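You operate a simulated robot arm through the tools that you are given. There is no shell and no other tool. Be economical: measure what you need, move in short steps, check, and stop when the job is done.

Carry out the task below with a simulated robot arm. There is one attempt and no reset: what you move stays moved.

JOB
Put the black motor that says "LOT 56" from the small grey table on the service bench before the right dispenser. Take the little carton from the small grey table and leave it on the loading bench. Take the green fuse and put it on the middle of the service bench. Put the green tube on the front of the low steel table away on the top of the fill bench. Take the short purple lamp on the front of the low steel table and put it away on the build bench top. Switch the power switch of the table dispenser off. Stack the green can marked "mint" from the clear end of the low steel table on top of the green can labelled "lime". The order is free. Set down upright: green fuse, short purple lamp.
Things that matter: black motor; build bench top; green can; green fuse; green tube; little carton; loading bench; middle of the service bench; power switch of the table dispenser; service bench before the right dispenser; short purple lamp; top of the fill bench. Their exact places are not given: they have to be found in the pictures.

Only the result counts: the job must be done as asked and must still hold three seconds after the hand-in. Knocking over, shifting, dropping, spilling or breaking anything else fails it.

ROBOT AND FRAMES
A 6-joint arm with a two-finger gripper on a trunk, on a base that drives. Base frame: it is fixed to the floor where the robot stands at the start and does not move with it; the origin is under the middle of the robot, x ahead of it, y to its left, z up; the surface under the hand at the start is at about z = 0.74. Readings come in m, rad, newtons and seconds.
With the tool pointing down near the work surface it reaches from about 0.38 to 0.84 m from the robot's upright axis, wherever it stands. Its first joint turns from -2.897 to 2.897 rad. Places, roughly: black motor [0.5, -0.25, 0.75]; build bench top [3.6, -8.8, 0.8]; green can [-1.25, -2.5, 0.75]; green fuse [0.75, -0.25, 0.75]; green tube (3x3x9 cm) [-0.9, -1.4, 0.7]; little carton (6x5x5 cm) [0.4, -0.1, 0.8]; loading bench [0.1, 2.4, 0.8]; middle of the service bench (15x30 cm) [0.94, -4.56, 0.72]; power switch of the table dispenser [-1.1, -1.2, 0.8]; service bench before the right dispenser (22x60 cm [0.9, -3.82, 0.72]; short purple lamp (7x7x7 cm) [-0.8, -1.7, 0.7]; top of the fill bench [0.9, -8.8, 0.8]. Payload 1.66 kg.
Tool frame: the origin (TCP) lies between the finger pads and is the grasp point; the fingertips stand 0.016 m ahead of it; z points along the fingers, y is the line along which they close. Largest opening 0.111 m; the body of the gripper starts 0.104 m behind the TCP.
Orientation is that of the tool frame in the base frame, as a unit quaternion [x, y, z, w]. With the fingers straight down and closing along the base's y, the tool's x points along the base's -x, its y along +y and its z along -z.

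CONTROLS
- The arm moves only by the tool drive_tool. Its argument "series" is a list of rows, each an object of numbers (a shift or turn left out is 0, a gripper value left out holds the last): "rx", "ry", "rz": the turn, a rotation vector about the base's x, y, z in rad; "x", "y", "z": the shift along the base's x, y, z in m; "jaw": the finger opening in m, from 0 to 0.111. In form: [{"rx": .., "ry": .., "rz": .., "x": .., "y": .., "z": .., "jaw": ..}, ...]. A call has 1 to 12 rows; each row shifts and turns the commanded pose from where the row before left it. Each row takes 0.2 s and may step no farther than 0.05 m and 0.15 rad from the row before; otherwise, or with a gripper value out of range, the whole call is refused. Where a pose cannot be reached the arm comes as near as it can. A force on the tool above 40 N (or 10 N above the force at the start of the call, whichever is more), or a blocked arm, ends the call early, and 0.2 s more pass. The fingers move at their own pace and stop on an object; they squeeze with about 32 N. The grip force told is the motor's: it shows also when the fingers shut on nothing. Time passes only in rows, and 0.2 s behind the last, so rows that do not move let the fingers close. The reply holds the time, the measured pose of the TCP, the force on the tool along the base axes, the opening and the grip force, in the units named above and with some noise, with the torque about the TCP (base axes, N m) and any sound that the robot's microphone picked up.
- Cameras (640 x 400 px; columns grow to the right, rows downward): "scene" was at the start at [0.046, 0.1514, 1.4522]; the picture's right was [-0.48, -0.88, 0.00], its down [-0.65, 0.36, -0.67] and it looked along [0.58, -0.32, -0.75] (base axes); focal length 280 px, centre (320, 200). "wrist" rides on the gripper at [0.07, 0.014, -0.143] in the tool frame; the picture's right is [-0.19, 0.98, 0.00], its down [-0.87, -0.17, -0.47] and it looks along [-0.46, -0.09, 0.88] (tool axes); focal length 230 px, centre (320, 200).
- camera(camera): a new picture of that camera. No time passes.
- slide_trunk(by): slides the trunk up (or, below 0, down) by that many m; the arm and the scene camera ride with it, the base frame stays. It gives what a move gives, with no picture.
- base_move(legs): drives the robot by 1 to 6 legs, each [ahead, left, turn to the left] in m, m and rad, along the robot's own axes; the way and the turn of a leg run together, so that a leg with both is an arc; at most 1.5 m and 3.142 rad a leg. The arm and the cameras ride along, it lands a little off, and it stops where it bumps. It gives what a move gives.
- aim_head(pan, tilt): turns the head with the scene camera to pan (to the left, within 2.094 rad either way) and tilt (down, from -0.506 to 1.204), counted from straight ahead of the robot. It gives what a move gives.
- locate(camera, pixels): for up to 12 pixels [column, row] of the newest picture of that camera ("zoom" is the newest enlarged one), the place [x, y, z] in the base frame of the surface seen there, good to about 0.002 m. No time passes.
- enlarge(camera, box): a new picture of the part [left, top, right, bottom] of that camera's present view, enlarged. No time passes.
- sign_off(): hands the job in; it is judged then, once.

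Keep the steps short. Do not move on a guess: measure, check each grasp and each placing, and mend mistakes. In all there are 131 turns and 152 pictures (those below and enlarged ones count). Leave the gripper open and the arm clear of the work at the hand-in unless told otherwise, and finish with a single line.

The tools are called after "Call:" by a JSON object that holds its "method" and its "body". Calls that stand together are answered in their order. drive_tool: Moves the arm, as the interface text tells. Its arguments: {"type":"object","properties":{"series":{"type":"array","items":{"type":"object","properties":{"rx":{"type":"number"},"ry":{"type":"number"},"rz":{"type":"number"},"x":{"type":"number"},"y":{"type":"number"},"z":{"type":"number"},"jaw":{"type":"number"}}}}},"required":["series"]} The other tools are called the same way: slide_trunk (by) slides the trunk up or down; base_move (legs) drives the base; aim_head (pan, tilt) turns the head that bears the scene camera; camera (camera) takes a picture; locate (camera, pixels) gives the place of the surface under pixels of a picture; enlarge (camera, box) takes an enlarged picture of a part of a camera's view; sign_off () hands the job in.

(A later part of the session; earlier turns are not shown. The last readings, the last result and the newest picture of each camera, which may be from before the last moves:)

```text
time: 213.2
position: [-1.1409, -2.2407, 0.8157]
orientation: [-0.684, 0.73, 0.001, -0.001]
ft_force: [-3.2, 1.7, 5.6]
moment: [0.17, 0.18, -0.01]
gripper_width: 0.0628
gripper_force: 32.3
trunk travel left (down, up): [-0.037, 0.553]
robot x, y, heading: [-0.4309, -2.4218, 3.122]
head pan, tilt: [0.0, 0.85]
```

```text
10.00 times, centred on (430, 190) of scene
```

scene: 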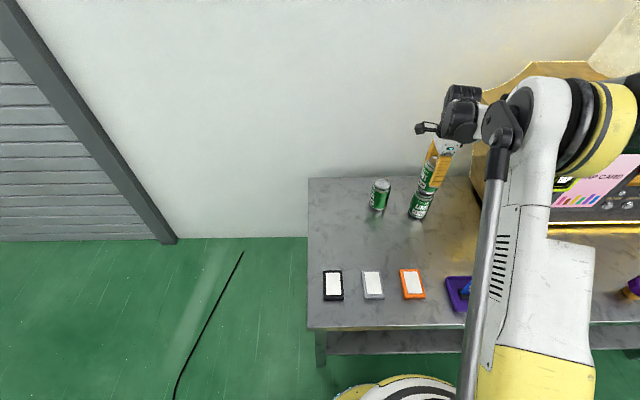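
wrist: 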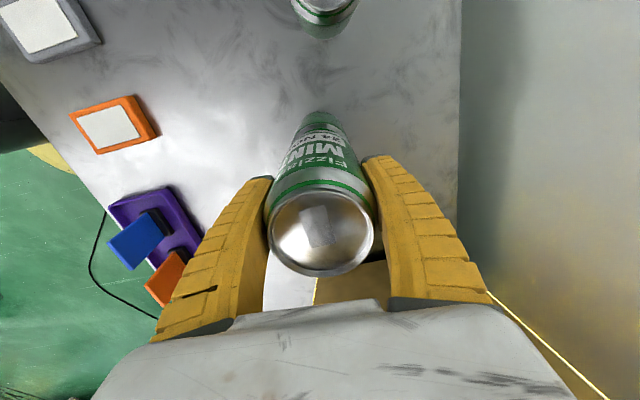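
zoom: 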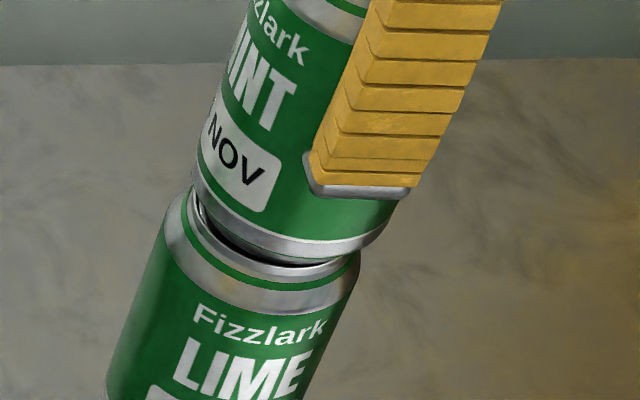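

Contact is made: the force flipped from −3 to +5.6 N. I open slowly in steps and then rise.

Call:
{"method": "drive_tool", "body": {"series": [{"jaw": 0.066}, {"jaw": 0.075}, {"jaw": 0.09}, {}, {"z": 0.03}, {"z": 0.045}, {"z": 0.045}, {"z": 0.045}, {"z": 0.02}, {}]}}

Call:
{"method": "camera", "body": {"camera": "scene"}}

Call:
{"method": "enlarge", "body": {"camera": "scene", "box": [360, 130, 480, 230]}}

```text
time: 215.4
position: [-1.1395, -2.2408, 1.0022]
orientation: [-0.684, 0.73, 0.0, 0.001]
ft_force: [0.4, -0.6, 0.5]
moment: [0.03, -0.03, -0.01]
gripper_width: 0.091
gripper_force: 0.1
trunk travel left (down, up): [-0.037, 0.553]
robot x, y, heading: [-0.4291, -2.4224, 3.122]
head pan, tilt: [0.0, 0.85]
```

```text
76 pictures are left
```

scene: 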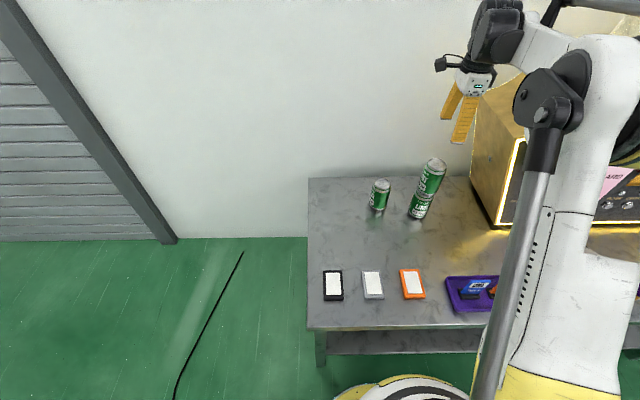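

```text
4.00 times, centred on (420, 180) of scene
```

zoom: 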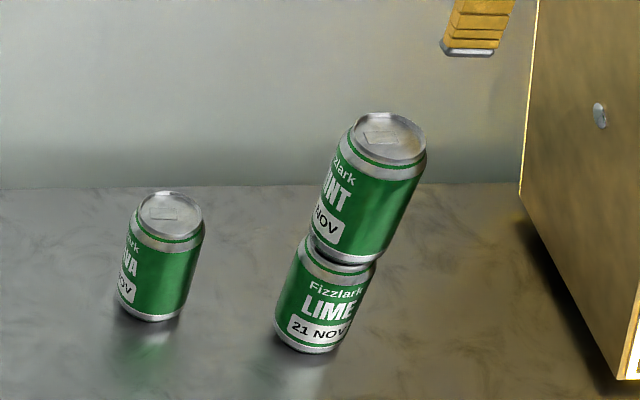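

The stack stands. I retract the arm, back off, and go to the switch end of the dispenser to look.

Call:
{"method": "drive_tool", "body": {"series": [{"x": 0.048}, {"x": 0.048}, {"x": 0.048}, {"x": 0.048}, {"x": 0.048}, {"x": 0.04}]}}

Call:
{"method": "base_move", "body": {"legs": [[-0.3, 0, 0], [0, -1.4, 0]]}}

Call:
{"method": "aim_head", "body": {"pan": 0.2, "tilt": 0.6}}

Call:
{"method": "camera", "body": {"camera": "scene"}}

Call:
{"method": "camera", "body": {"camera": "wrist"}}

```text
time: 216.8
position: [-0.8596, -2.24, 0.9991]
orientation: [-0.683, 0.73, -0.001, -0.001]
ft_force: [1.3, -0.5, -0.7]
moment: [0.0, -0.04, 0.01]
gripper_width: 0.091
gripper_force: 0.7
trunk travel left (down, up): [-0.037, 0.553]
robot x, y, heading: [-0.4316, -2.4231, 3.119]
head pan, tilt: [0.0, 0.85]
```

```text
time: 225.5
position: [-0.532, -0.8291, 0.9982]
orientation: [-0.681, 0.732, 0.0, 0.001]
ft_force: [-0.9, -0.2, -0.2]
moment: [0.03, -0.01, 0.0]
gripper_width: 0.0909
gripper_force: 1.7
trunk travel left (down, up): [-0.037, 0.553]
robot x, y, heading: [-0.1059, -1.017, 3.117]
head pan, tilt: [0.0, 0.85]
```

```text
time: 226.2
position: [-0.5318, -0.8296, 0.999]
orientation: [-0.682, 0.731, 0.0, -0.001]
ft_force: [-0.2, 0.2, -0.3]
moment: [0.01, 0.01, 0.0]
gripper_width: 0.0909
gripper_force: 0.8
trunk travel left (down, up): [-0.037, 0.553]
robot x, y, heading: [-0.1044, -1.0145, 3.114]
head pan, tilt: [0.201, 0.6]
```

```text
74 pictures are left
```

scene: 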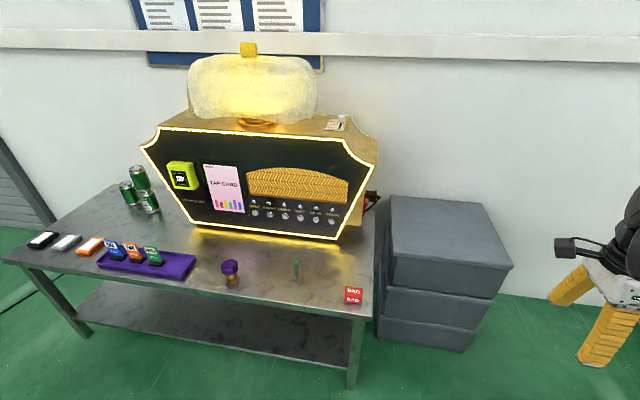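

```text
73 pictures are left
```

wrist: 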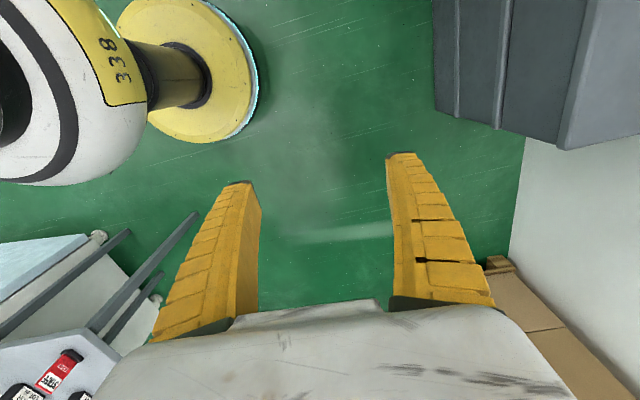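

The switch is on the dispenser's right side near (370,205). I move further right and look back at it.

Call:
{"method": "base_move", "body": {"legs": [[0, -0.7, 0]]}}

Call:
{"method": "aim_head", "body": {"pan": 0.65, "tilt": 0.5}}

Call:
{"method": "camera", "body": {"camera": "scene"}}

Call:
{"method": "enlarge", "body": {"camera": "scene", "box": [270, 130, 430, 230]}}

```text
time: 230.1
position: [-0.5083, -0.1142, 0.9993]
orientation: [-0.678, 0.735, -0.001, 0.001]
ft_force: [0.9, 0.7, 0.0]
moment: [-0.01, 0.01, -0.02]
gripper_width: 0.0908
gripper_force: 0.6
trunk travel left (down, up): [-0.037, 0.553]
robot x, y, heading: [-0.0876, -0.3074, 3.107]
head pan, tilt: [0.201, 0.6]
```

```text
time: 231.0
position: [-0.5086, -0.1151, 0.9994]
orientation: [-0.678, 0.735, 0.0, 0.0]
ft_force: [-0.1, 0.1, -0.1]
moment: [0.02, -0.04, -0.02]
gripper_width: 0.0912
gripper_force: 0.2
trunk travel left (down, up): [-0.037, 0.553]
robot x, y, heading: [-0.0855, -0.3066, 3.103]
head pan, tilt: [0.649, 0.499]
```

```text
72 pictures are left
```

scene: 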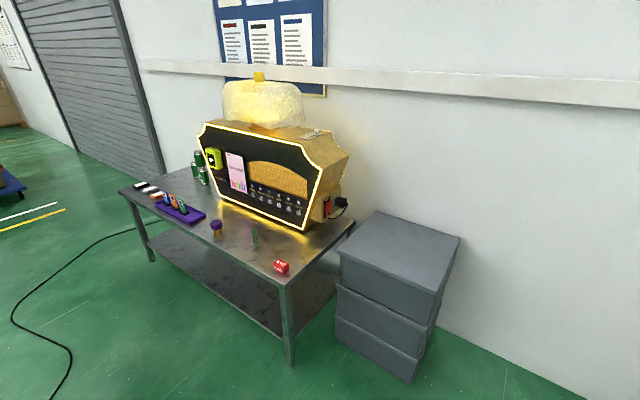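

```text
4.00 times, centred on (350, 180) of scene
```

zoom: 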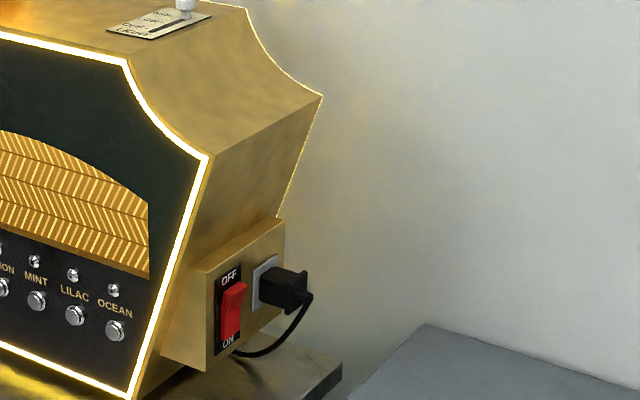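

I see the rocker with OFF at the top and ON at the bottom. I measure it.

Call:
{"method": "locate", "body": {"camera": "zoom", "pixels": [[235, 290], [233, 300], [230, 312], [229, 325], [226, 338], [230, 275], [227, 342], [215, 310], [246, 300], [270, 290], [260, 250], [290, 370]]}}

Call:
{"method": "enlarge", "body": {"camera": "scene", "box": [315, 185, 355, 225]}}

```text
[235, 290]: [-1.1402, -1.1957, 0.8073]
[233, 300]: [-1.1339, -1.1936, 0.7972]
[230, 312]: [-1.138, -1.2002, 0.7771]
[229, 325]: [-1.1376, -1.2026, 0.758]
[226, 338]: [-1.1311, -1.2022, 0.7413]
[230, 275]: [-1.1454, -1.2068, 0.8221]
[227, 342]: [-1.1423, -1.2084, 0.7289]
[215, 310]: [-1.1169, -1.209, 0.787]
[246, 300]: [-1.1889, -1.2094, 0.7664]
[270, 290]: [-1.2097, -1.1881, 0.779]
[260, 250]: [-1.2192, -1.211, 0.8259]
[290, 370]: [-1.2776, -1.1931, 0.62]
```

```text
10.00 times, centred on (335, 205) of scene
```

zoom: 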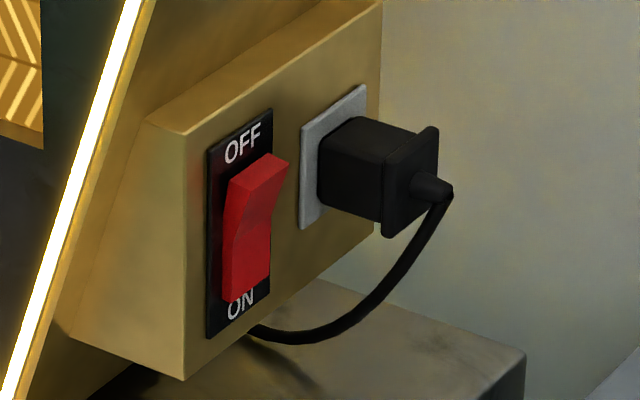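

The rocker's top protrudes to y≈−1.194 at z≈0.80, with the housing face at y −1.209. Pressing its top toward −y turns it off. I check how far the dispenser's upper side overhangs and the bins' height.

Call:
{"method": "locate", "body": {"camera": "scene", "pixels": [[346, 154], [324, 169], [330, 175], [400, 235], [345, 240], [455, 240], [282, 266], [256, 235]]}}

Call:
{"method": "base_move", "body": {"legs": [[0, 0.8, 0.035]]}}

```text
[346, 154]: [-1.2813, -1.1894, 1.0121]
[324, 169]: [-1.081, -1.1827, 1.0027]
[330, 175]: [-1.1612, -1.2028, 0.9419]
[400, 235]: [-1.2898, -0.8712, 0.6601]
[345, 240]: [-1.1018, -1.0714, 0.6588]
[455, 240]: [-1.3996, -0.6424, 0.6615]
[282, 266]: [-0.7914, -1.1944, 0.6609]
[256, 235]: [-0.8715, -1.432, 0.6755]
```

```text
time: 235.4
position: [-0.531, -0.9395, 1.0006]
orientation: [-0.687, 0.726, -0.001, 0.0]
ft_force: [0.7, 0.3, -0.7]
moment: [0.0, 0.0, -0.01]
gripper_width: 0.091
gripper_force: 0.6
trunk travel left (down, up): [-0.037, 0.553]
robot x, y, heading: [-0.1011, -1.1197, 3.129]
head pan, tilt: [0.649, 0.499]
```

The upper side overhangs only to y≈−1.183 at z 1.0; a tilted poke with the closed fingertips clears it. I drive in, turn the tool +1.625 about z and close the jaws.

Call:
{"method": "base_move", "body": {"legs": [[0.33, 0, 0]]}}

Call:
{"method": "drive_tool", "body": {"series": [{"rz": 0.1477, "jaw": 0}, {"rz": 0.1477}, {"rz": 0.1477}, {"rz": 0.1477}, {"rz": 0.1477}, {"rz": 0.1477}, {"rz": 0.1477}, {"rz": 0.1477}, {"rz": 0.1477}, {"rz": 0.1477}, {"rz": 0.1477}, {}]}}

Call:
{"method": "drive_tool", "body": {"series": [{"rx": -0.1333}, {"rx": -0.1333}, {"rx": -0.1333}, {"rx": -0.1333}, {"rx": -0.1333}, {"rx": -0.1333}, {}]}}

Call:
{"method": "aim_head", "body": {"pan": 0.0, "tilt": 0.7}}

Call:
{"method": "camera", "body": {"camera": "scene"}}

Call:
{"method": "camera", "body": {"camera": "wrist"}}

```text
time: 237.6
position: [-0.8675, -0.9344, 0.9979]
orientation: [-0.686, 0.727, -0.001, -0.001]
ft_force: [0.1, -0.2, -0.9]
moment: [-0.03, 0.0, 0.01]
gripper_width: 0.091
gripper_force: 0.7
trunk travel left (down, up): [-0.037, 0.553]
robot x, y, heading: [-0.4388, -1.116, 3.125]
head pan, tilt: [0.649, 0.499]
```

```text
time: 240.2
position: [-0.867, -0.9347, 0.9994]
orientation: [1.0, 0.0, -0.001, 0.0]
ft_force: [-0.6, 1.1, -1.4]
moment: [0.0, -0.02, 0.02]
gripper_width: 0.0002
gripper_force: 28.6
trunk travel left (down, up): [-0.037, 0.553]
robot x, y, heading: [-0.4368, -1.1157, 3.13]
head pan, tilt: [0.649, 0.499]
```

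```text
time: 241.8
position: [-0.8701, -0.9376, 0.9989]
orientation: [0.935, -0.003, -0.004, 0.355]
ft_force: [0.3, -0.8, -0.6]
moment: [0.0, -0.02, 0.0]
gripper_width: 0.0001
gripper_force: 28.1
out of reach, approached as far as the arm can: row 6
trunk travel left (down, up): [-0.037, 0.553]
robot x, y, heading: [-0.4367, -1.1159, 3.128]
head pan, tilt: [0.649, 0.499]
```

```text
time: 242.8
position: [-0.8703, -0.9392, 0.9989]
orientation: [0.935, -0.003, -0.003, 0.355]
ft_force: [-0.3, 0.2, 0.2]
moment: [-0.02, 0.0, 0.01]
gripper_width: 0.0002
gripper_force: 28.7
trunk travel left (down, up): [-0.037, 0.553]
robot x, y, heading: [-0.4402, -1.114, 3.131]
head pan, tilt: [0.0, 0.7]
```

```text
69 pictures are left
```

scene: 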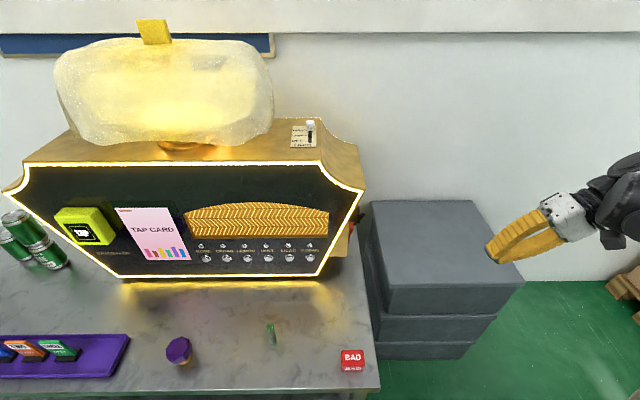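

```text
68 pictures are left
```

wrist: 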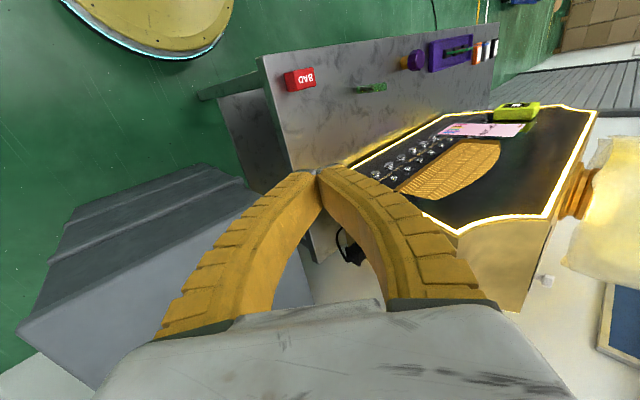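

The tool is tilted ~0.73 rad with closed fingertips. I move stepwise: over in x first, then closer and lower, stopping 2–3 cm short of the rocker.

Call:
{"method": "drive_tool", "body": {"series": [{"x": -0.0445}, {"x": -0.0445}, {"x": -0.0445}, {"x": -0.0445}, {"x": -0.0445}, {"x": -0.0445}, {"y": -0.04}, {"y": -0.04, "z": -0.02}, {"y": -0.04, "z": -0.02}, {}]}}

Call:
{"method": "camera", "body": {"camera": "scene"}}

Call:
{"method": "camera", "body": {"camera": "wrist"}}

```text
time: 245.0
position: [-1.1359, -1.0572, 0.958]
orientation: [0.935, -0.003, -0.003, 0.355]
ft_force: [0.4, -0.1, 0.1]
moment: [-0.02, 0.0, 0.0]
gripper_width: 0.0002
gripper_force: 28.7
trunk travel left (down, up): [-0.037, 0.553]
robot x, y, heading: [-0.4388, -1.1154, 3.126]
head pan, tilt: [0.0, 0.7]
```

```text
67 pictures are left
```

scene: 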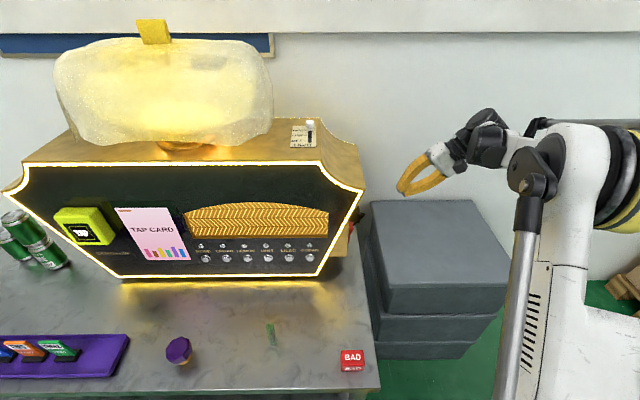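

```text
66 pictures are left
```

wrist: 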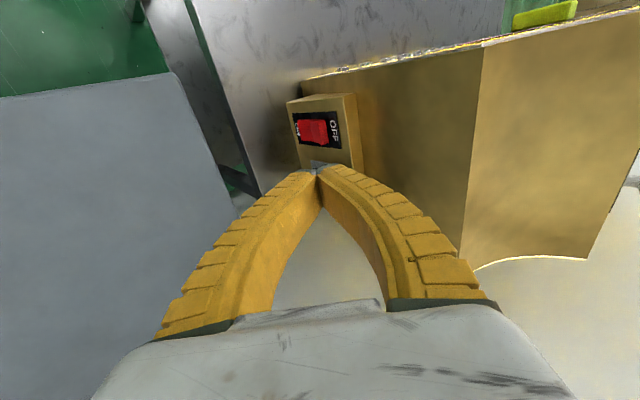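

The switch shows clearly at wrist (313,131). I measure it again from here.

Call:
{"method": "enlarge", "body": {"camera": "wrist", "box": [270, 80, 370, 180]}}

Call:
{"method": "locate", "body": {"camera": "wrist", "pixels": [[325, 131], [321, 131], [313, 131], [303, 131], [324, 123], [324, 141], [343, 131], [290, 118], [345, 100]]}}

```text
4.00 times, centred on (320, 130) of wrist
```

zoom: 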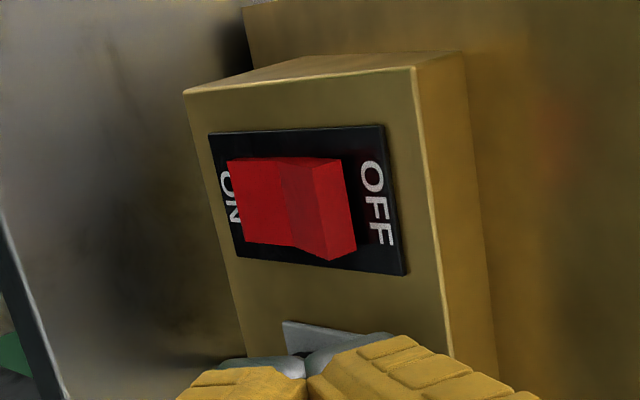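

```text
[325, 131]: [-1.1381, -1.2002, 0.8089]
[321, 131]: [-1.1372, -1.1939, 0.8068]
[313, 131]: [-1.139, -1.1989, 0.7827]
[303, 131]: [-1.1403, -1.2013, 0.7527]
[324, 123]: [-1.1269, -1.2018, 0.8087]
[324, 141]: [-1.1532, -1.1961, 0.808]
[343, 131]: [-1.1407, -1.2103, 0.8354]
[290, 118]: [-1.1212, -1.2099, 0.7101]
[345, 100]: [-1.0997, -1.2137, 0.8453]
```

Rocker centre x is −1.140 with its top edge at z 0.808. I descend to z≈0.806 and approach to y≈−1.15, then check.

Call:
{"method": "drive_tool", "body": {"series": [{"z": -0.045, "x": -0.004}, {"z": -0.045}, {"z": -0.045}, {"z": -0.017}, {"y": -0.045}, {"y": -0.045}, {}]}}

Call:
{"method": "camera", "body": {"camera": "wrist"}}

Call:
{"method": "enlarge", "body": {"camera": "scene", "box": [290, 140, 450, 260]}}

```text
time: 246.6
position: [-1.1422, -1.1456, 0.8081]
orientation: [0.935, -0.004, -0.003, 0.355]
ft_force: [-0.1, -0.5, 0.2]
moment: [-0.03, 0.0, 0.0]
gripper_width: 0.0002
gripper_force: 28.1
trunk travel left (down, up): [-0.037, 0.553]
robot x, y, heading: [-0.4358, -1.1169, 3.131]
head pan, tilt: [0.0, 0.7]
```

```text
64 pictures are left
```

wrist: 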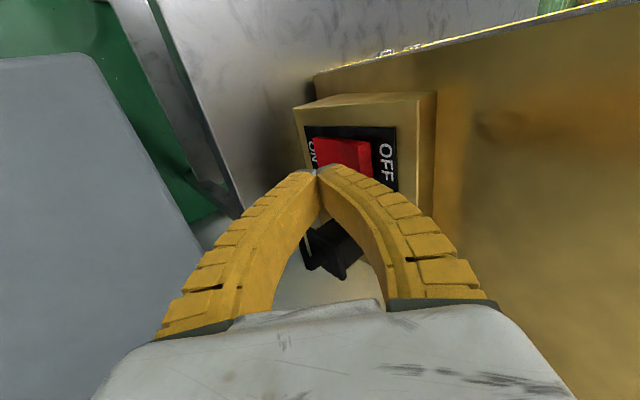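

```text
3.33 times, centred on (370, 200) of scene
```

zoom: 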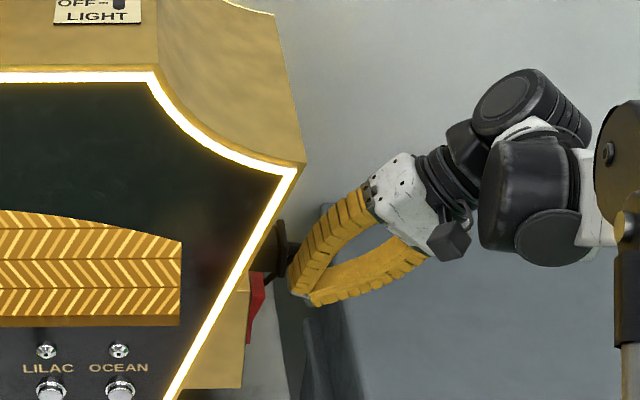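

Aligned with the rocker's upper half. I push −y in small steps to about 45 mm total, then withdraw.

Call:
{"method": "drive_tool", "body": {"series": [{"y": -0.02}, {"y": -0.01}, {"y": -0.006}, {"y": -0.005}, {"y": -0.004}, {}]}}

Call:
{"method": "enlarge", "body": {"camera": "wrist", "box": [260, 90, 440, 210]}}

```text
time: 248.0
position: [-1.141, -1.193, 0.8079]
orientation: [0.935, -0.003, -0.004, 0.355]
ft_force: [-1.8, 21.4, 3.8]
moment: [-0.11, 0.0, 0.05]
gripper_width: 0.0087
gripper_force: 28.1
trunk travel left (down, up): [-0.037, 0.553]
robot x, y, heading: [-0.4362, -1.1162, 3.13]
head pan, tilt: [0.0, 0.7]
```

```text
3.33 times, centred on (350, 150) of wrist
```

zoom: 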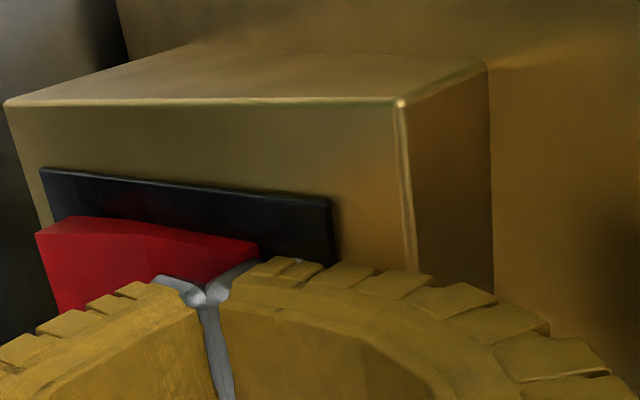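

The rocker looks flipped (its ON end now stands out). I withdraw and check it.

Call:
{"method": "drive_tool", "body": {"series": [{"y": 0.03}, {"y": 0.045}, {"y": 0.045, "z": 0.02}, {"y": 0.02, "z": 0.045}, {"z": 0.048}, {}]}}

Call:
{"method": "camera", "body": {"camera": "wrist"}}

Call:
{"method": "enlarge", "body": {"camera": "wrist", "box": [270, 60, 390, 180]}}

Call:
{"method": "camera", "body": {"camera": "scene"}}

```text
time: 249.4
position: [-1.1397, -1.0523, 0.9206]
orientation: [0.935, -0.003, -0.003, 0.355]
ft_force: [-0.2, 0.8, 0.9]
moment: [-0.02, 0.04, 0.01]
gripper_width: 0.0
gripper_force: 28.9
trunk travel left (down, up): [-0.037, 0.553]
robot x, y, heading: [-0.4396, -1.1176, 3.13]
head pan, tilt: [0.0, 0.7]
```

```text
61 pictures are left
```

wrist: 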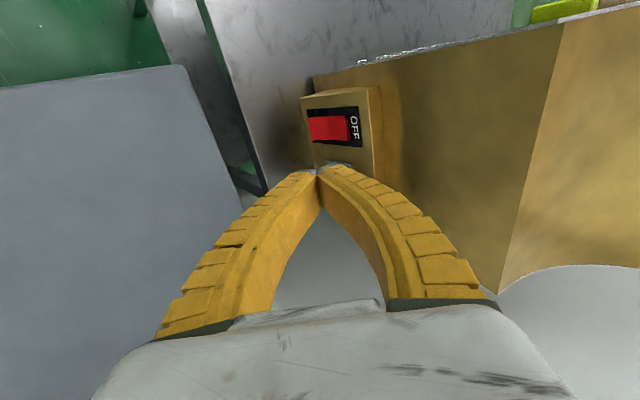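

```text
3.33 times, centred on (330, 120) of wrist
```

zoom: 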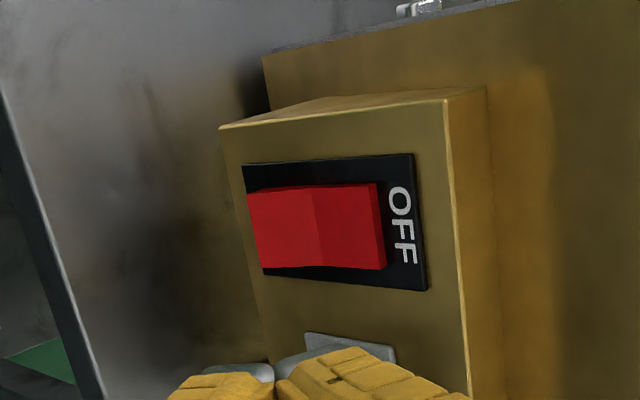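

```text
59 pictures are left
```

scene: 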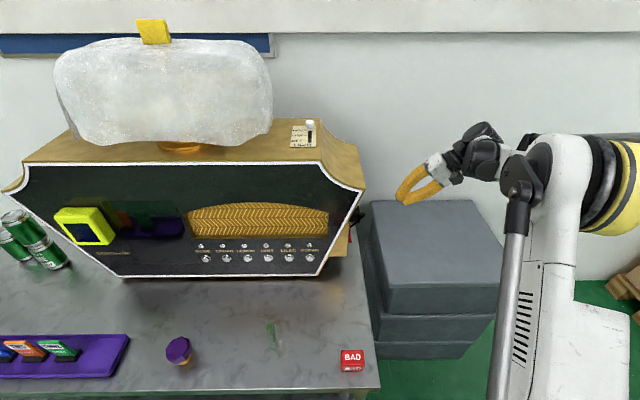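

The dispenser's lights went out: switch is OFF. Next, the tube: I bring the arm out, straighten the tool, and look over the tube.

Call:
{"method": "drive_tool", "body": {"series": [{"x": 0.045, "z": 0.015}, {"x": 0.045, "z": 0.015}, {"x": 0.045, "z": 0.015}, {"x": 0.045, "z": 0.01}, {"x": 0.045}, {"x": 0.045}, {"rx": 0.1333}, {"rx": 0.1333}, {"rx": 0.1333}, {"rx": 0.1333}, {"rx": 0.1333}, {"rx": 0.1333}]}}

Call:
{"method": "drive_tool", "body": {"series": [{"y": -0.048, "jaw": 0.07}, {"y": -0.048}, {"y": -0.048}, {"y": -0.048}, {"y": -0.048}, {"y": -0.048}, {"y": -0.048}, {"y": -0.03}, {}]}}

Call:
{"method": "camera", "body": {"camera": "wrist"}}

Call:
{"method": "camera", "body": {"camera": "scene"}}

```text
time: 252.0
position: [-0.8704, -1.0532, 0.9751]
orientation: [0.999, -0.002, -0.004, -0.038]
ft_force: [-0.3, 0.0, 0.3]
moment: [-0.04, 0.04, 0.0]
gripper_width: 0.0
gripper_force: 28.5
trunk travel left (down, up): [-0.037, 0.553]
robot x, y, heading: [-0.4388, -1.1158, 3.132]
head pan, tilt: [0.0, 0.7]
```

```text
time: 254.0
position: [-0.8706, -1.4208, 0.9766]
orientation: [0.999, -0.001, -0.004, -0.038]
ft_force: [0.2, 0.9, 0.7]
moment: [-0.01, 0.02, 0.01]
gripper_width: 0.0717
gripper_force: 1.4
trunk travel left (down, up): [-0.037, 0.553]
robot x, y, heading: [-0.4373, -1.1135, 3.124]
head pan, tilt: [0.0, 0.7]
```

```text
58 pictures are left
```

wrist: 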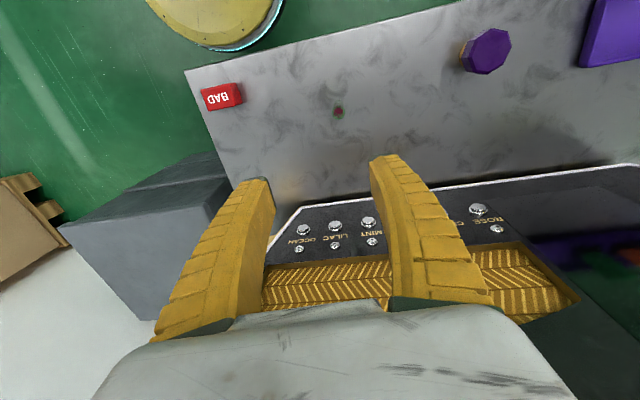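

```text
57 pictures are left
```

scene: 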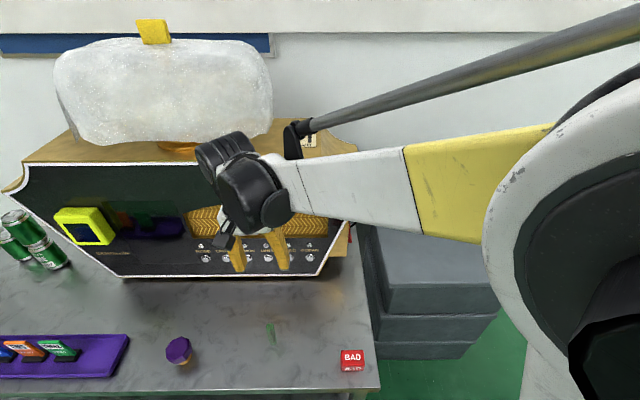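

The tool is over by 0.076 rad, which I'll correct. The tube is at wrist (338,112) and scene (270,335). I zoom in.

Call:
{"method": "drive_tool", "body": {"series": [{"rx": -0.076}, {}]}}

Call:
{"method": "camera", "body": {"camera": "wrist"}}

Call:
{"method": "enlarge", "body": {"camera": "scene", "box": [240, 305, 300, 355]}}

Call:
{"method": "locate", "body": {"camera": "zoom", "pixels": [[290, 140], [300, 180], [315, 230], [330, 280], [340, 320], [320, 340]]}}

Call:
{"method": "enlarge", "body": {"camera": "wrist", "box": [290, 80, 390, 150]}}

```text
time: 254.6
position: [-0.8702, -1.4198, 0.975]
orientation: [1.0, -0.002, -0.003, 0.001]
ft_force: [-1.3, -0.8, 0.4]
moment: [-0.01, 0.01, 0.01]
gripper_width: 0.0717
gripper_force: 0.2
trunk travel left (down, up): [-0.037, 0.553]
robot x, y, heading: [-0.4371, -1.1161, 3.129]
head pan, tilt: [0.0, 0.7]
```

```text
56 pictures are left
```

wrist: 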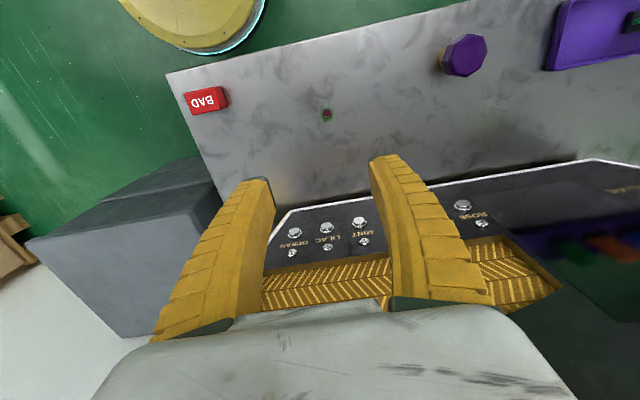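

```text
8.00 times, centred on (270, 330) of scene
```

zoom: 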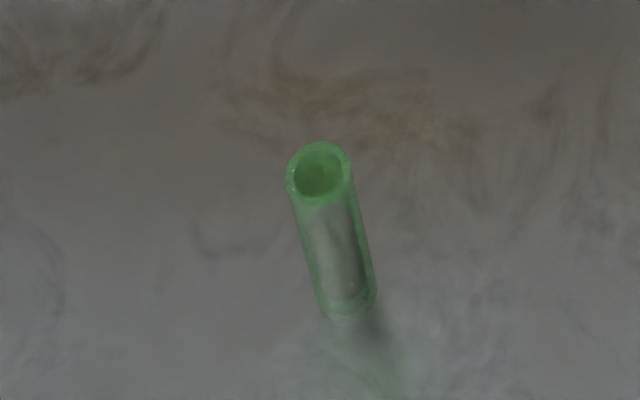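

```text
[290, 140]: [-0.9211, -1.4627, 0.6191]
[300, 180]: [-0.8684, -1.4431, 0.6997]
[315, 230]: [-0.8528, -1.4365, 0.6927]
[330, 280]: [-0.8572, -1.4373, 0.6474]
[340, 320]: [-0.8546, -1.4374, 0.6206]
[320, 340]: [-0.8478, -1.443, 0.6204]
```

```text
5.71 times, centred on (340, 115) of wrist
```

zoom: 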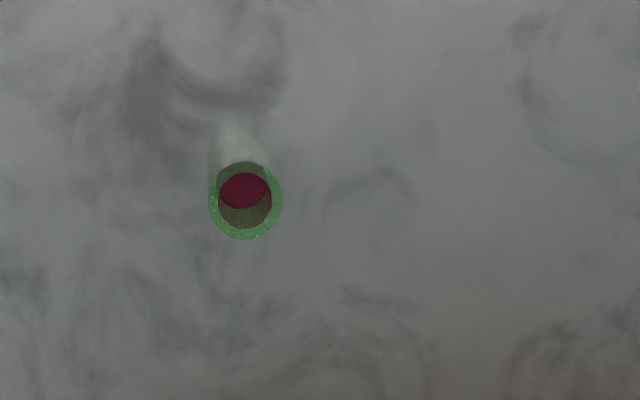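

It's an open, upright tube with liquid in it, so I must keep it upright. I measure its rim.

Call:
{"method": "locate", "body": {"camera": "zoom", "pixels": [[214, 200], [278, 200], [245, 236], [240, 166], [268, 172], [222, 228], [245, 190]]}}

```text
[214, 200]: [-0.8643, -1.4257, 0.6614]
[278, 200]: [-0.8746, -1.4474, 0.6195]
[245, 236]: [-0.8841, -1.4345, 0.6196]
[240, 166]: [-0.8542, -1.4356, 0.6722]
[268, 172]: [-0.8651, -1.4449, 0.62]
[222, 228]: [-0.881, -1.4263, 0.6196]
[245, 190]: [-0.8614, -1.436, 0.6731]
```

The tube's centre is about (−0.862,−1.4355), ~22 mm wide, top z≈0.705. I centre over it and descend to just above the rim, then check.

Call:
{"method": "drive_tool", "body": {"series": [{"x": 0.008, "y": -0.0157, "jaw": 0.06}, {"z": -0.048}, {"z": -0.048}, {"z": -0.048}, {"z": -0.048}, {"z": -0.03}, {}]}}

Call:
{"method": "camera", "body": {"camera": "wrist"}}

Call:
{"method": "enlarge", "body": {"camera": "scene", "box": [210, 240, 330, 350]}}

```text
time: 256.2
position: [-0.8627, -1.4346, 0.7531]
orientation: [1.0, -0.002, -0.005, 0.001]
ft_force: [-0.3, -0.3, -0.4]
moment: [0.01, 0.0, 0.0]
gripper_width: 0.062
gripper_force: 1.7
trunk travel left (down, up): [-0.037, 0.553]
robot x, y, heading: [-0.4379, -1.1165, 3.128]
head pan, tilt: [0.0, 0.7]
```

```text
53 pictures are left
```

wrist: 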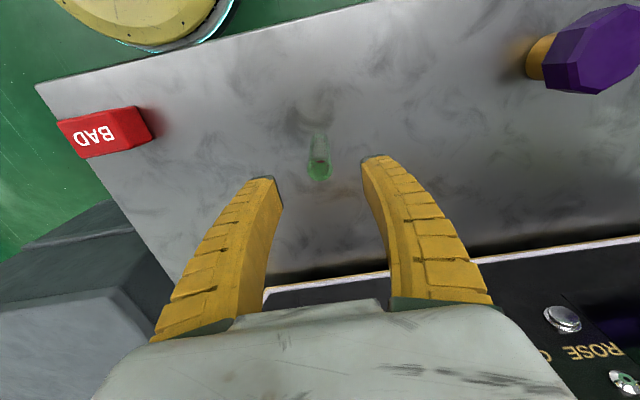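

```text
3.64 times, centred on (270, 295) of scene
```

zoom: 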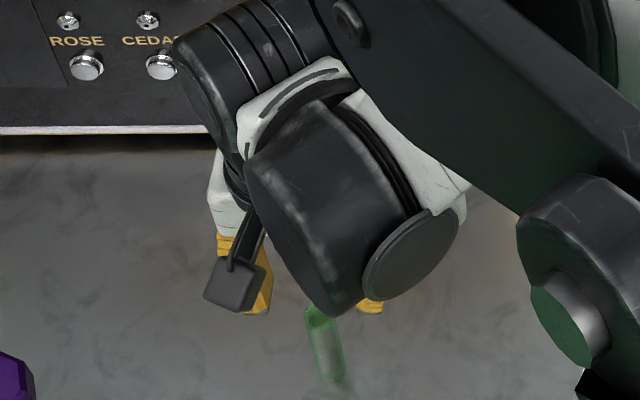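

The tube is centred between the fingers. I descend to z≈0.670, close, and lift slowly.

Call:
{"method": "drive_tool", "body": {"series": [{"z": -0.04}, {"z": -0.03}, {"z": -0.013}, {}, {"jaw": 0.01}, {}, {}, {}, {"z": 0.02}, {"z": 0.03}, {"z": 0.03}, {}]}}

Call:
{"method": "enlarge", "body": {"camera": "wrist", "box": [260, 120, 380, 240]}}

```text
time: 258.8
position: [-0.861, -1.4333, 0.7518]
orientation: [1.0, -0.003, -0.005, 0.001]
ft_force: [0.7, 1.1, 0.3]
moment: [-0.01, 0.02, -0.01]
gripper_width: 0.0143
gripper_force: 32.5
trunk travel left (down, up): [-0.037, 0.553]
robot x, y, heading: [-0.4414, -1.1207, 3.128]
head pan, tilt: [0.0, 0.7]
```

```text
3.33 times, centred on (320, 180) of wrist
```

zoom: 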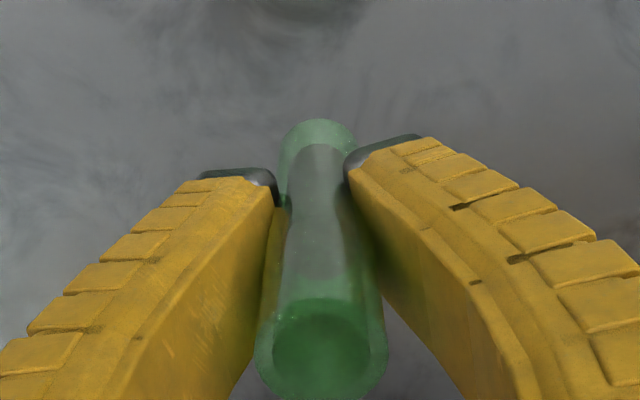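

The tube is held upright (14 mm grip). I raise the trunk, tuck the arm, back off and turn to face −y, then look for the way.

Call:
{"method": "slide_trunk", "body": {"by": 0.25}}

Call:
{"method": "drive_tool", "body": {"series": [{"y": 0.035}, {"y": 0.045}, {"y": 0.045}, {"y": 0.045}, {"y": 0.045}, {"y": 0.03}, {}]}}

Call:
{"method": "base_move", "body": {"legs": [[-0.42, 0, 0], [0, 0, 1.58]]}}

Call:
{"method": "aim_head", "body": {"pan": 0.0, "tilt": 0.35}}

Call:
{"method": "camera", "body": {"camera": "scene"}}

```text
time: 261.4
position: [-0.8624, -1.4333, 1.002]
orientation: [1.0, -0.002, -0.004, 0.001]
ft_force: [-1.3, -0.1, 0.2]
moment: [0.0, 0.01, 0.01]
gripper_width: 0.0137
gripper_force: 32.1
trunk travel left (down, up): [-0.287, 0.303]
robot x, y, heading: [-0.4357, -1.1137, 3.129]
head pan, tilt: [0.0, 0.7]
```

```text
time: 263.0
position: [-0.8636, -1.1879, 1.0059]
orientation: [1.0, -0.002, -0.003, 0.0]
ft_force: [-0.7, -0.1, -0.4]
moment: [0.0, -0.01, -0.02]
gripper_width: 0.0133
gripper_force: 31.7
out of reach, approached as far as the arm can: row 6
trunk travel left (down, up): [-0.287, 0.303]
robot x, y, heading: [-0.4371, -1.1169, 3.123]
head pan, tilt: [0.0, 0.7]
```

```text
time: 269.3
position: [0.038, -1.5467, 1.0064]
orientation: [0.715, 0.699, -0.002, 0.004]
ft_force: [-0.1, 0.2, -0.3]
moment: [-0.02, 0.03, 0.0]
gripper_width: 0.012
gripper_force: 31.5
trunk travel left (down, up): [-0.287, 0.303]
robot x, y, heading: [-0.0275, -1.1218, -1.604]
head pan, tilt: [0.0, 0.7]
```

```text
time: 270.2
position: [0.0383, -1.5468, 1.0061]
orientation: [0.716, 0.698, -0.002, 0.003]
ft_force: [0.4, -0.2, -0.4]
moment: [-0.03, 0.0, -0.01]
gripper_width: 0.0121
gripper_force: 31.9
trunk travel left (down, up): [-0.287, 0.303]
robot x, y, heading: [-0.0248, -1.1214, -1.603]
head pan, tilt: [0.0, 0.351]
```

```text
50 pictures are left
```

scene: 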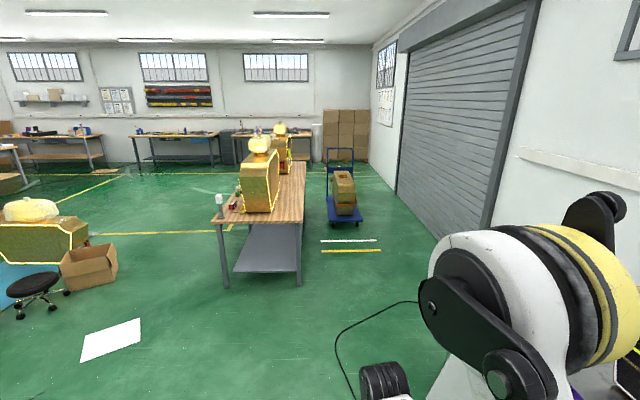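

The grip opening drifted from 14 to 12 mm; I check the tube in the hand.

Call:
{"method": "enlarge", "body": {"camera": "wrist", "box": [260, 120, 380, 240]}}

Call:
{"method": "locate", "body": {"camera": "scene", "pixels": [[345, 222], [330, 215], [362, 222], [303, 200], [345, 160], [305, 165], [262, 135], [350, 240], [330, 190], [120, 175], [50, 235], [290, 270]]}}

Call:
{"method": "enlarge", "body": {"camera": "scene", "box": [0, 70, 400, 240]}}

```text
3.33 times, centred on (320, 180) of wrist
```

zoom: 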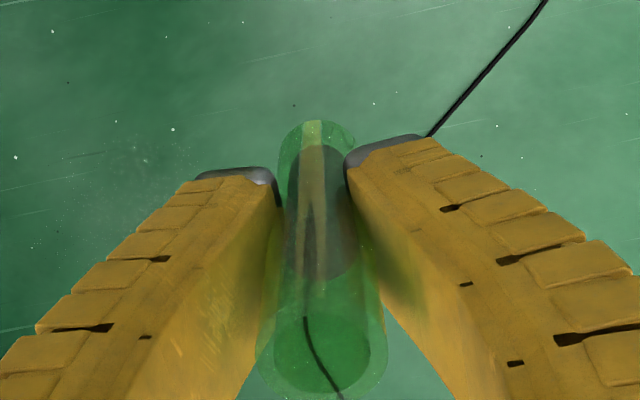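

```text
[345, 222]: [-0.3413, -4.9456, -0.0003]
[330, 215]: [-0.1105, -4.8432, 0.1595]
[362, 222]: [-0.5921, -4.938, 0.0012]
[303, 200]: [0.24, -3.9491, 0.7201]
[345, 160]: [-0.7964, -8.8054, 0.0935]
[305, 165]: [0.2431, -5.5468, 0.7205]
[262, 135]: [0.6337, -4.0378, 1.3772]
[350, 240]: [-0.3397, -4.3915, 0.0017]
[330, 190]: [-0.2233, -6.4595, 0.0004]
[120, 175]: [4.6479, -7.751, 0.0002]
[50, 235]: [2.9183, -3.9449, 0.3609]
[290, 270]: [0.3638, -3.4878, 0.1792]
```

```text
1.60 times, centred on (200, 155) of scene
```

zoom: 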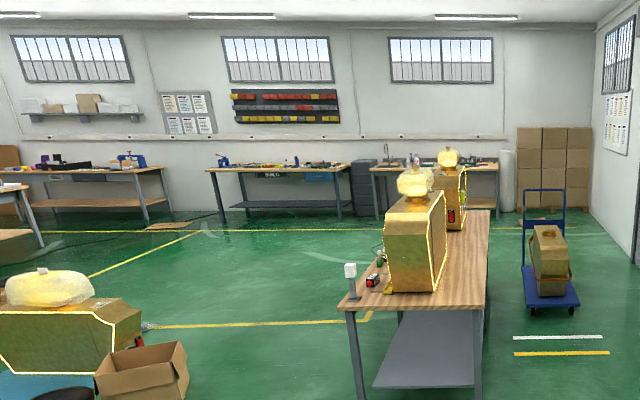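

The tube sits the same in the hand. The cart narrows the −x lane, so I take the +x lane past the service bench to about (1.15,−7.0).

Call:
{"method": "base_move", "body": {"legs": [[0.9, 0, 0.03], [0.9, 1.2, 0], [0.5, 0.38, 0], [1.5, 0, 0], [1.5, 0, 0], [0.6, -0.4, 0]]}}

Call:
{"method": "aim_head", "body": {"pan": 0.1, "tilt": 0.45}}

Call:
{"method": "camera", "body": {"camera": "scene"}}

```text
time: 302.5
position: [0.9572, -7.4785, 1.0066]
orientation: [0.718, 0.696, -0.002, 0.003]
ft_force: [0.2, 0.2, 0.0]
moment: [0.02, 0.02, 0.01]
gripper_width: 0.0113
gripper_force: 32.1
trunk travel left (down, up): [-0.287, 0.303]
robot x, y, heading: [0.8939, -7.051, -1.612]
head pan, tilt: [0.0, 0.351]
```

```text
time: 303.2
position: [0.9569, -7.4776, 1.0053]
orientation: [0.718, 0.696, -0.001, 0.002]
ft_force: [0.0, 0.7, 0.0]
moment: [-0.04, -0.01, 0.01]
gripper_width: 0.0108
gripper_force: 32.2
trunk travel left (down, up): [-0.287, 0.303]
robot x, y, heading: [0.8949, -7.0508, -1.609]
head pan, tilt: [0.099, 0.45]
```

```text
47 pictures are left
```

scene: 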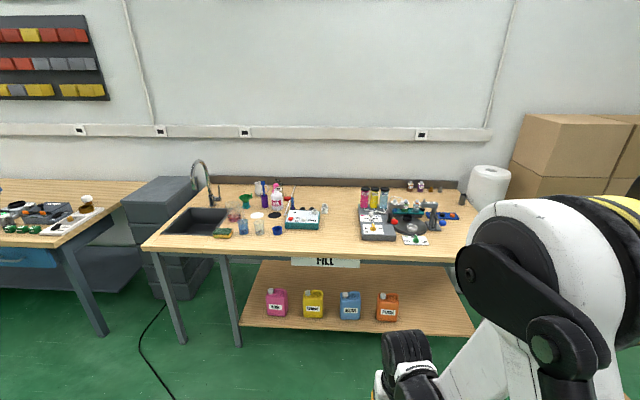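

I see the FILL bench, with free wood around (335,235). I measure it.

Call:
{"method": "enlarge", "body": {"camera": "scene", "box": [140, 165, 480, 275]}}

Call:
{"method": "locate", "body": {"camera": "scene", "pixels": [[335, 235], [338, 215], [300, 240], [260, 243], [335, 255], [322, 226], [360, 240], [345, 248], [300, 195], [400, 250], [335, 195]]}}

Call:
{"method": "enlarge", "body": {"camera": "wrist", "box": [260, 120, 380, 240]}}

```text
1.88 times, centred on (310, 220) of scene
```

zoom: 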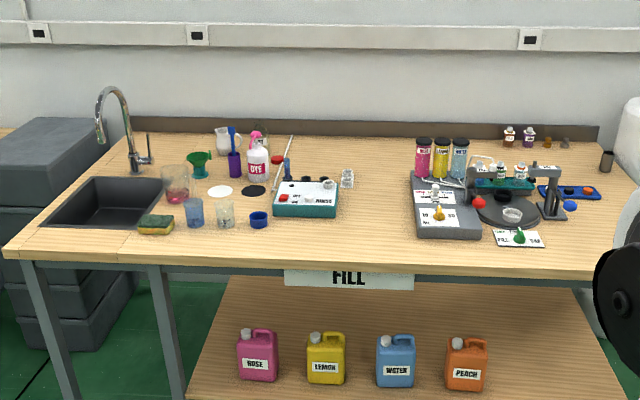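

```text
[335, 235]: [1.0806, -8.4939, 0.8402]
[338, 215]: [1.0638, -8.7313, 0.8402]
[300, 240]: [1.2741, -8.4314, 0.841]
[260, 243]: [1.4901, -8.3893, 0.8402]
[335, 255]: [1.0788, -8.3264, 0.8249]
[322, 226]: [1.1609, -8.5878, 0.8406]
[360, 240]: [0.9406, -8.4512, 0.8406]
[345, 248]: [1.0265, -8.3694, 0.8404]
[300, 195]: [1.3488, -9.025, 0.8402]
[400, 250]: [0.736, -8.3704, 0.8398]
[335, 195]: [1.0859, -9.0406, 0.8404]
```

```text
3.33 times, centred on (320, 180) of wrist
```

zoom: 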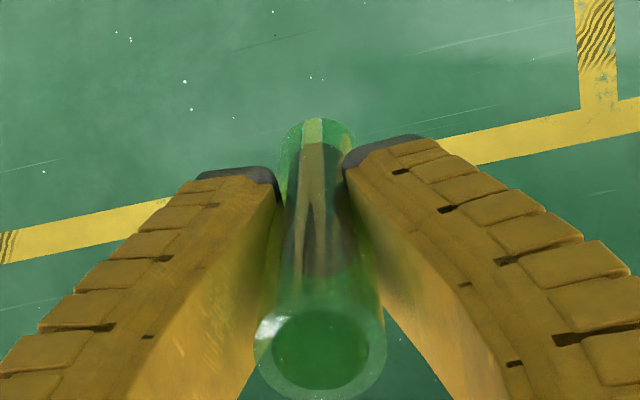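

The bench top is at z=0.840; the gap centre is at (1.06,−8.46). I drive in 0.8 m.

Call:
{"method": "base_move", "body": {"legs": [[0.8, 0.1, 0.03]]}}

Call:
{"method": "aim_head", "body": {"pan": 0.35, "tilt": 0.75}}

Call:
{"method": "camera", "body": {"camera": "scene"}}

```text
time: 307.5
position: [1.0446, -8.2856, 1.0049]
orientation: [0.709, 0.705, -0.004, 0.002]
ft_force: [0.3, 0.0, -0.6]
moment: [0.02, -0.02, 0.01]
gripper_width: 0.0136
gripper_force: 32.6
trunk travel left (down, up): [-0.287, 0.303]
robot x, y, heading: [0.9667, -7.8568, -1.585]
head pan, tilt: [0.099, 0.45]
```

```text
time: 308.3
position: [1.0448, -8.2854, 1.0048]
orientation: [0.709, 0.705, -0.002, 0.004]
ft_force: [0.5, 0.5, -0.5]
moment: [0.02, -0.01, 0.02]
gripper_width: 0.0133
gripper_force: 32.0
trunk travel left (down, up): [-0.287, 0.303]
robot x, y, heading: [0.9703, -7.8553, -1.585]
head pan, tilt: [0.351, 0.75]
```

```text
44 pictures are left
```

scene: 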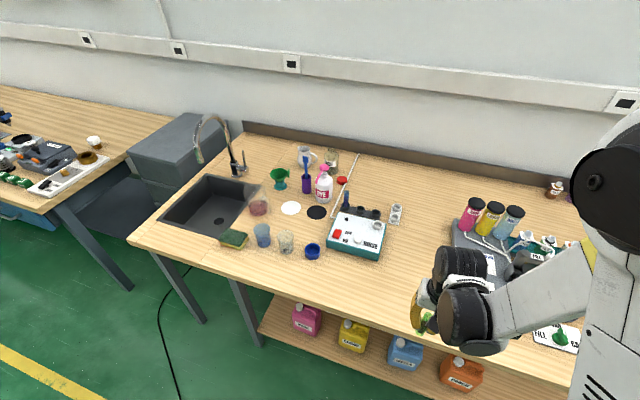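

Call:
{"method": "locate", "body": {"camera": "scene", "pixels": [[405, 260], [395, 285], [383, 255], [330, 250], [430, 260], [350, 275], [395, 300], [450, 235]]}}

Call:
{"method": "camera", "body": {"camera": "wrist"}}

```text
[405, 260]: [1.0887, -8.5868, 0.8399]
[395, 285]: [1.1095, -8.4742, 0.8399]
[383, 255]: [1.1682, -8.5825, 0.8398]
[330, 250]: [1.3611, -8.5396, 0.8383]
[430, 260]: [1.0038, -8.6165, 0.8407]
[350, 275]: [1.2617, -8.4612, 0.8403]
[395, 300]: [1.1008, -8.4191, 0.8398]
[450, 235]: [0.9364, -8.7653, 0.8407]
```

```text
43 pictures are left
```

wrist: 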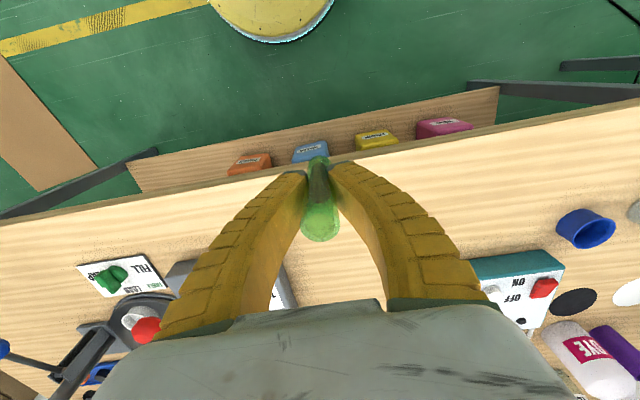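

The target (1.09,−8.46) is clear wood. I move there gently and lower to ~1 cm above.

Call:
{"method": "drive_tool", "body": {"series": [{"x": 0.01, "y": -0.035}, {"x": 0.01, "y": -0.035}, {"x": 0.01, "y": -0.035}, {"x": 0.01, "y": -0.035}, {"x": 0.005, "y": -0.035}, {"z": -0.03}, {"z": -0.03}, {"z": -0.03}, {"z": -0.012}, {}]}}

Call:
{"method": "camera", "body": {"camera": "wrist"}}

Call:
{"method": "enlarge", "body": {"camera": "scene", "box": [340, 220, 460, 310]}}

```text
time: 310.5
position: [1.0897, -8.4582, 0.9039]
orientation: [0.709, 0.705, -0.003, 0.004]
ft_force: [-0.3, 0.0, -0.7]
moment: [0.01, 0.01, 0.0]
gripper_width: 0.0126
gripper_force: 32.1
trunk travel left (down, up): [-0.287, 0.303]
robot x, y, heading: [0.972, -7.8627, -1.581]
head pan, tilt: [0.351, 0.75]
```

```text
42 pictures are left
```

wrist: 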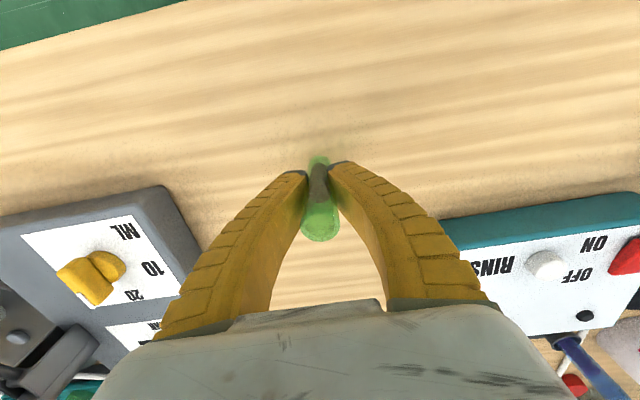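

```text
4.44 times, centred on (400, 265) of scene
```

zoom: 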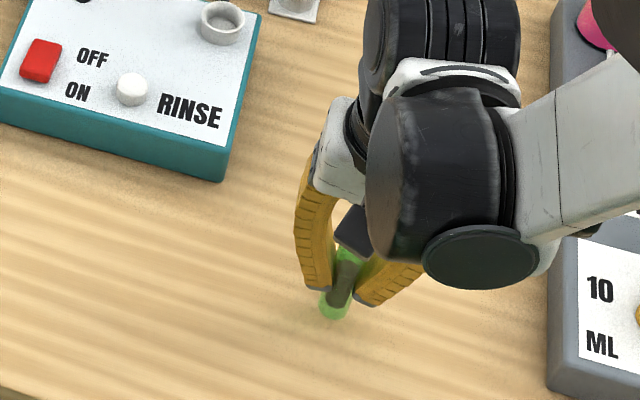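

I lower in small steps until contact.

Call:
{"method": "drive_tool", "body": {"series": [{"z": -0.008}, {"z": -0.003}, {}]}}

Call:
{"method": "enlarge", "body": {"camera": "scene", "box": [380, 260, 430, 300]}}

```text
time: 311.3
position: [1.0897, -8.4592, 0.8932]
orientation: [0.71, 0.705, -0.002, 0.003]
ft_force: [-0.5, 0.2, 0.1]
moment: [0.0, 0.0, -0.01]
gripper_width: 0.0128
gripper_force: 32.4
trunk travel left (down, up): [-0.287, 0.303]
robot x, y, heading: [0.9719, -7.8597, -1.587]
head pan, tilt: [0.351, 0.75]
```

```text
10.00 times, centred on (405, 280) of scene
```

zoom: 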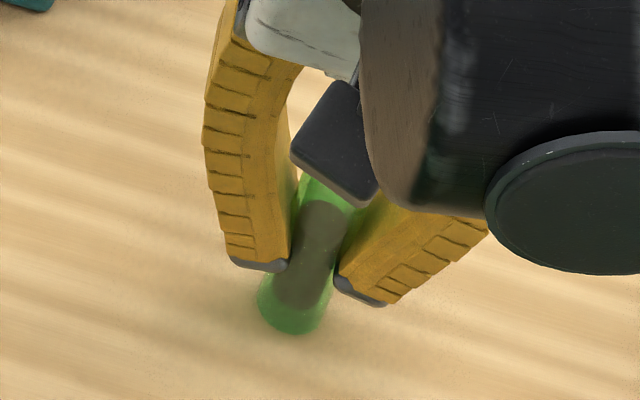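

Nearly touching. I lower 1 mm at a time and watch the force.

Call:
{"method": "drive_tool", "body": {"series": [{"z": -0.001}, {"z": -0.001}, {}]}}

Call:
{"method": "drive_tool", "body": {"series": [{"z": -0.001}, {}]}}

```text
time: 312.1
position: [1.0913, -8.4593, 0.8915]
orientation: [0.709, 0.705, -0.002, 0.003]
ft_force: [1.2, 0.9, -0.5]
moment: [-0.01, 0.03, 0.0]
gripper_width: 0.0126
gripper_force: 31.9
trunk travel left (down, up): [-0.287, 0.303]
robot x, y, heading: [0.968, -7.8599, -1.581]
head pan, tilt: [0.351, 0.75]
```

```text
time: 312.7
position: [1.0889, -8.4591, 0.8894]
orientation: [0.709, 0.706, -0.002, 0.004]
ft_force: [1.7, -1.7, 10.3]
moment: [-0.12, -0.04, -0.02]
gripper_width: 0.0126
gripper_force: 31.9
trunk travel left (down, up): [-0.287, 0.303]
robot x, y, heading: [0.9704, -7.8594, -1.582]
head pan, tilt: [0.351, 0.75]
```

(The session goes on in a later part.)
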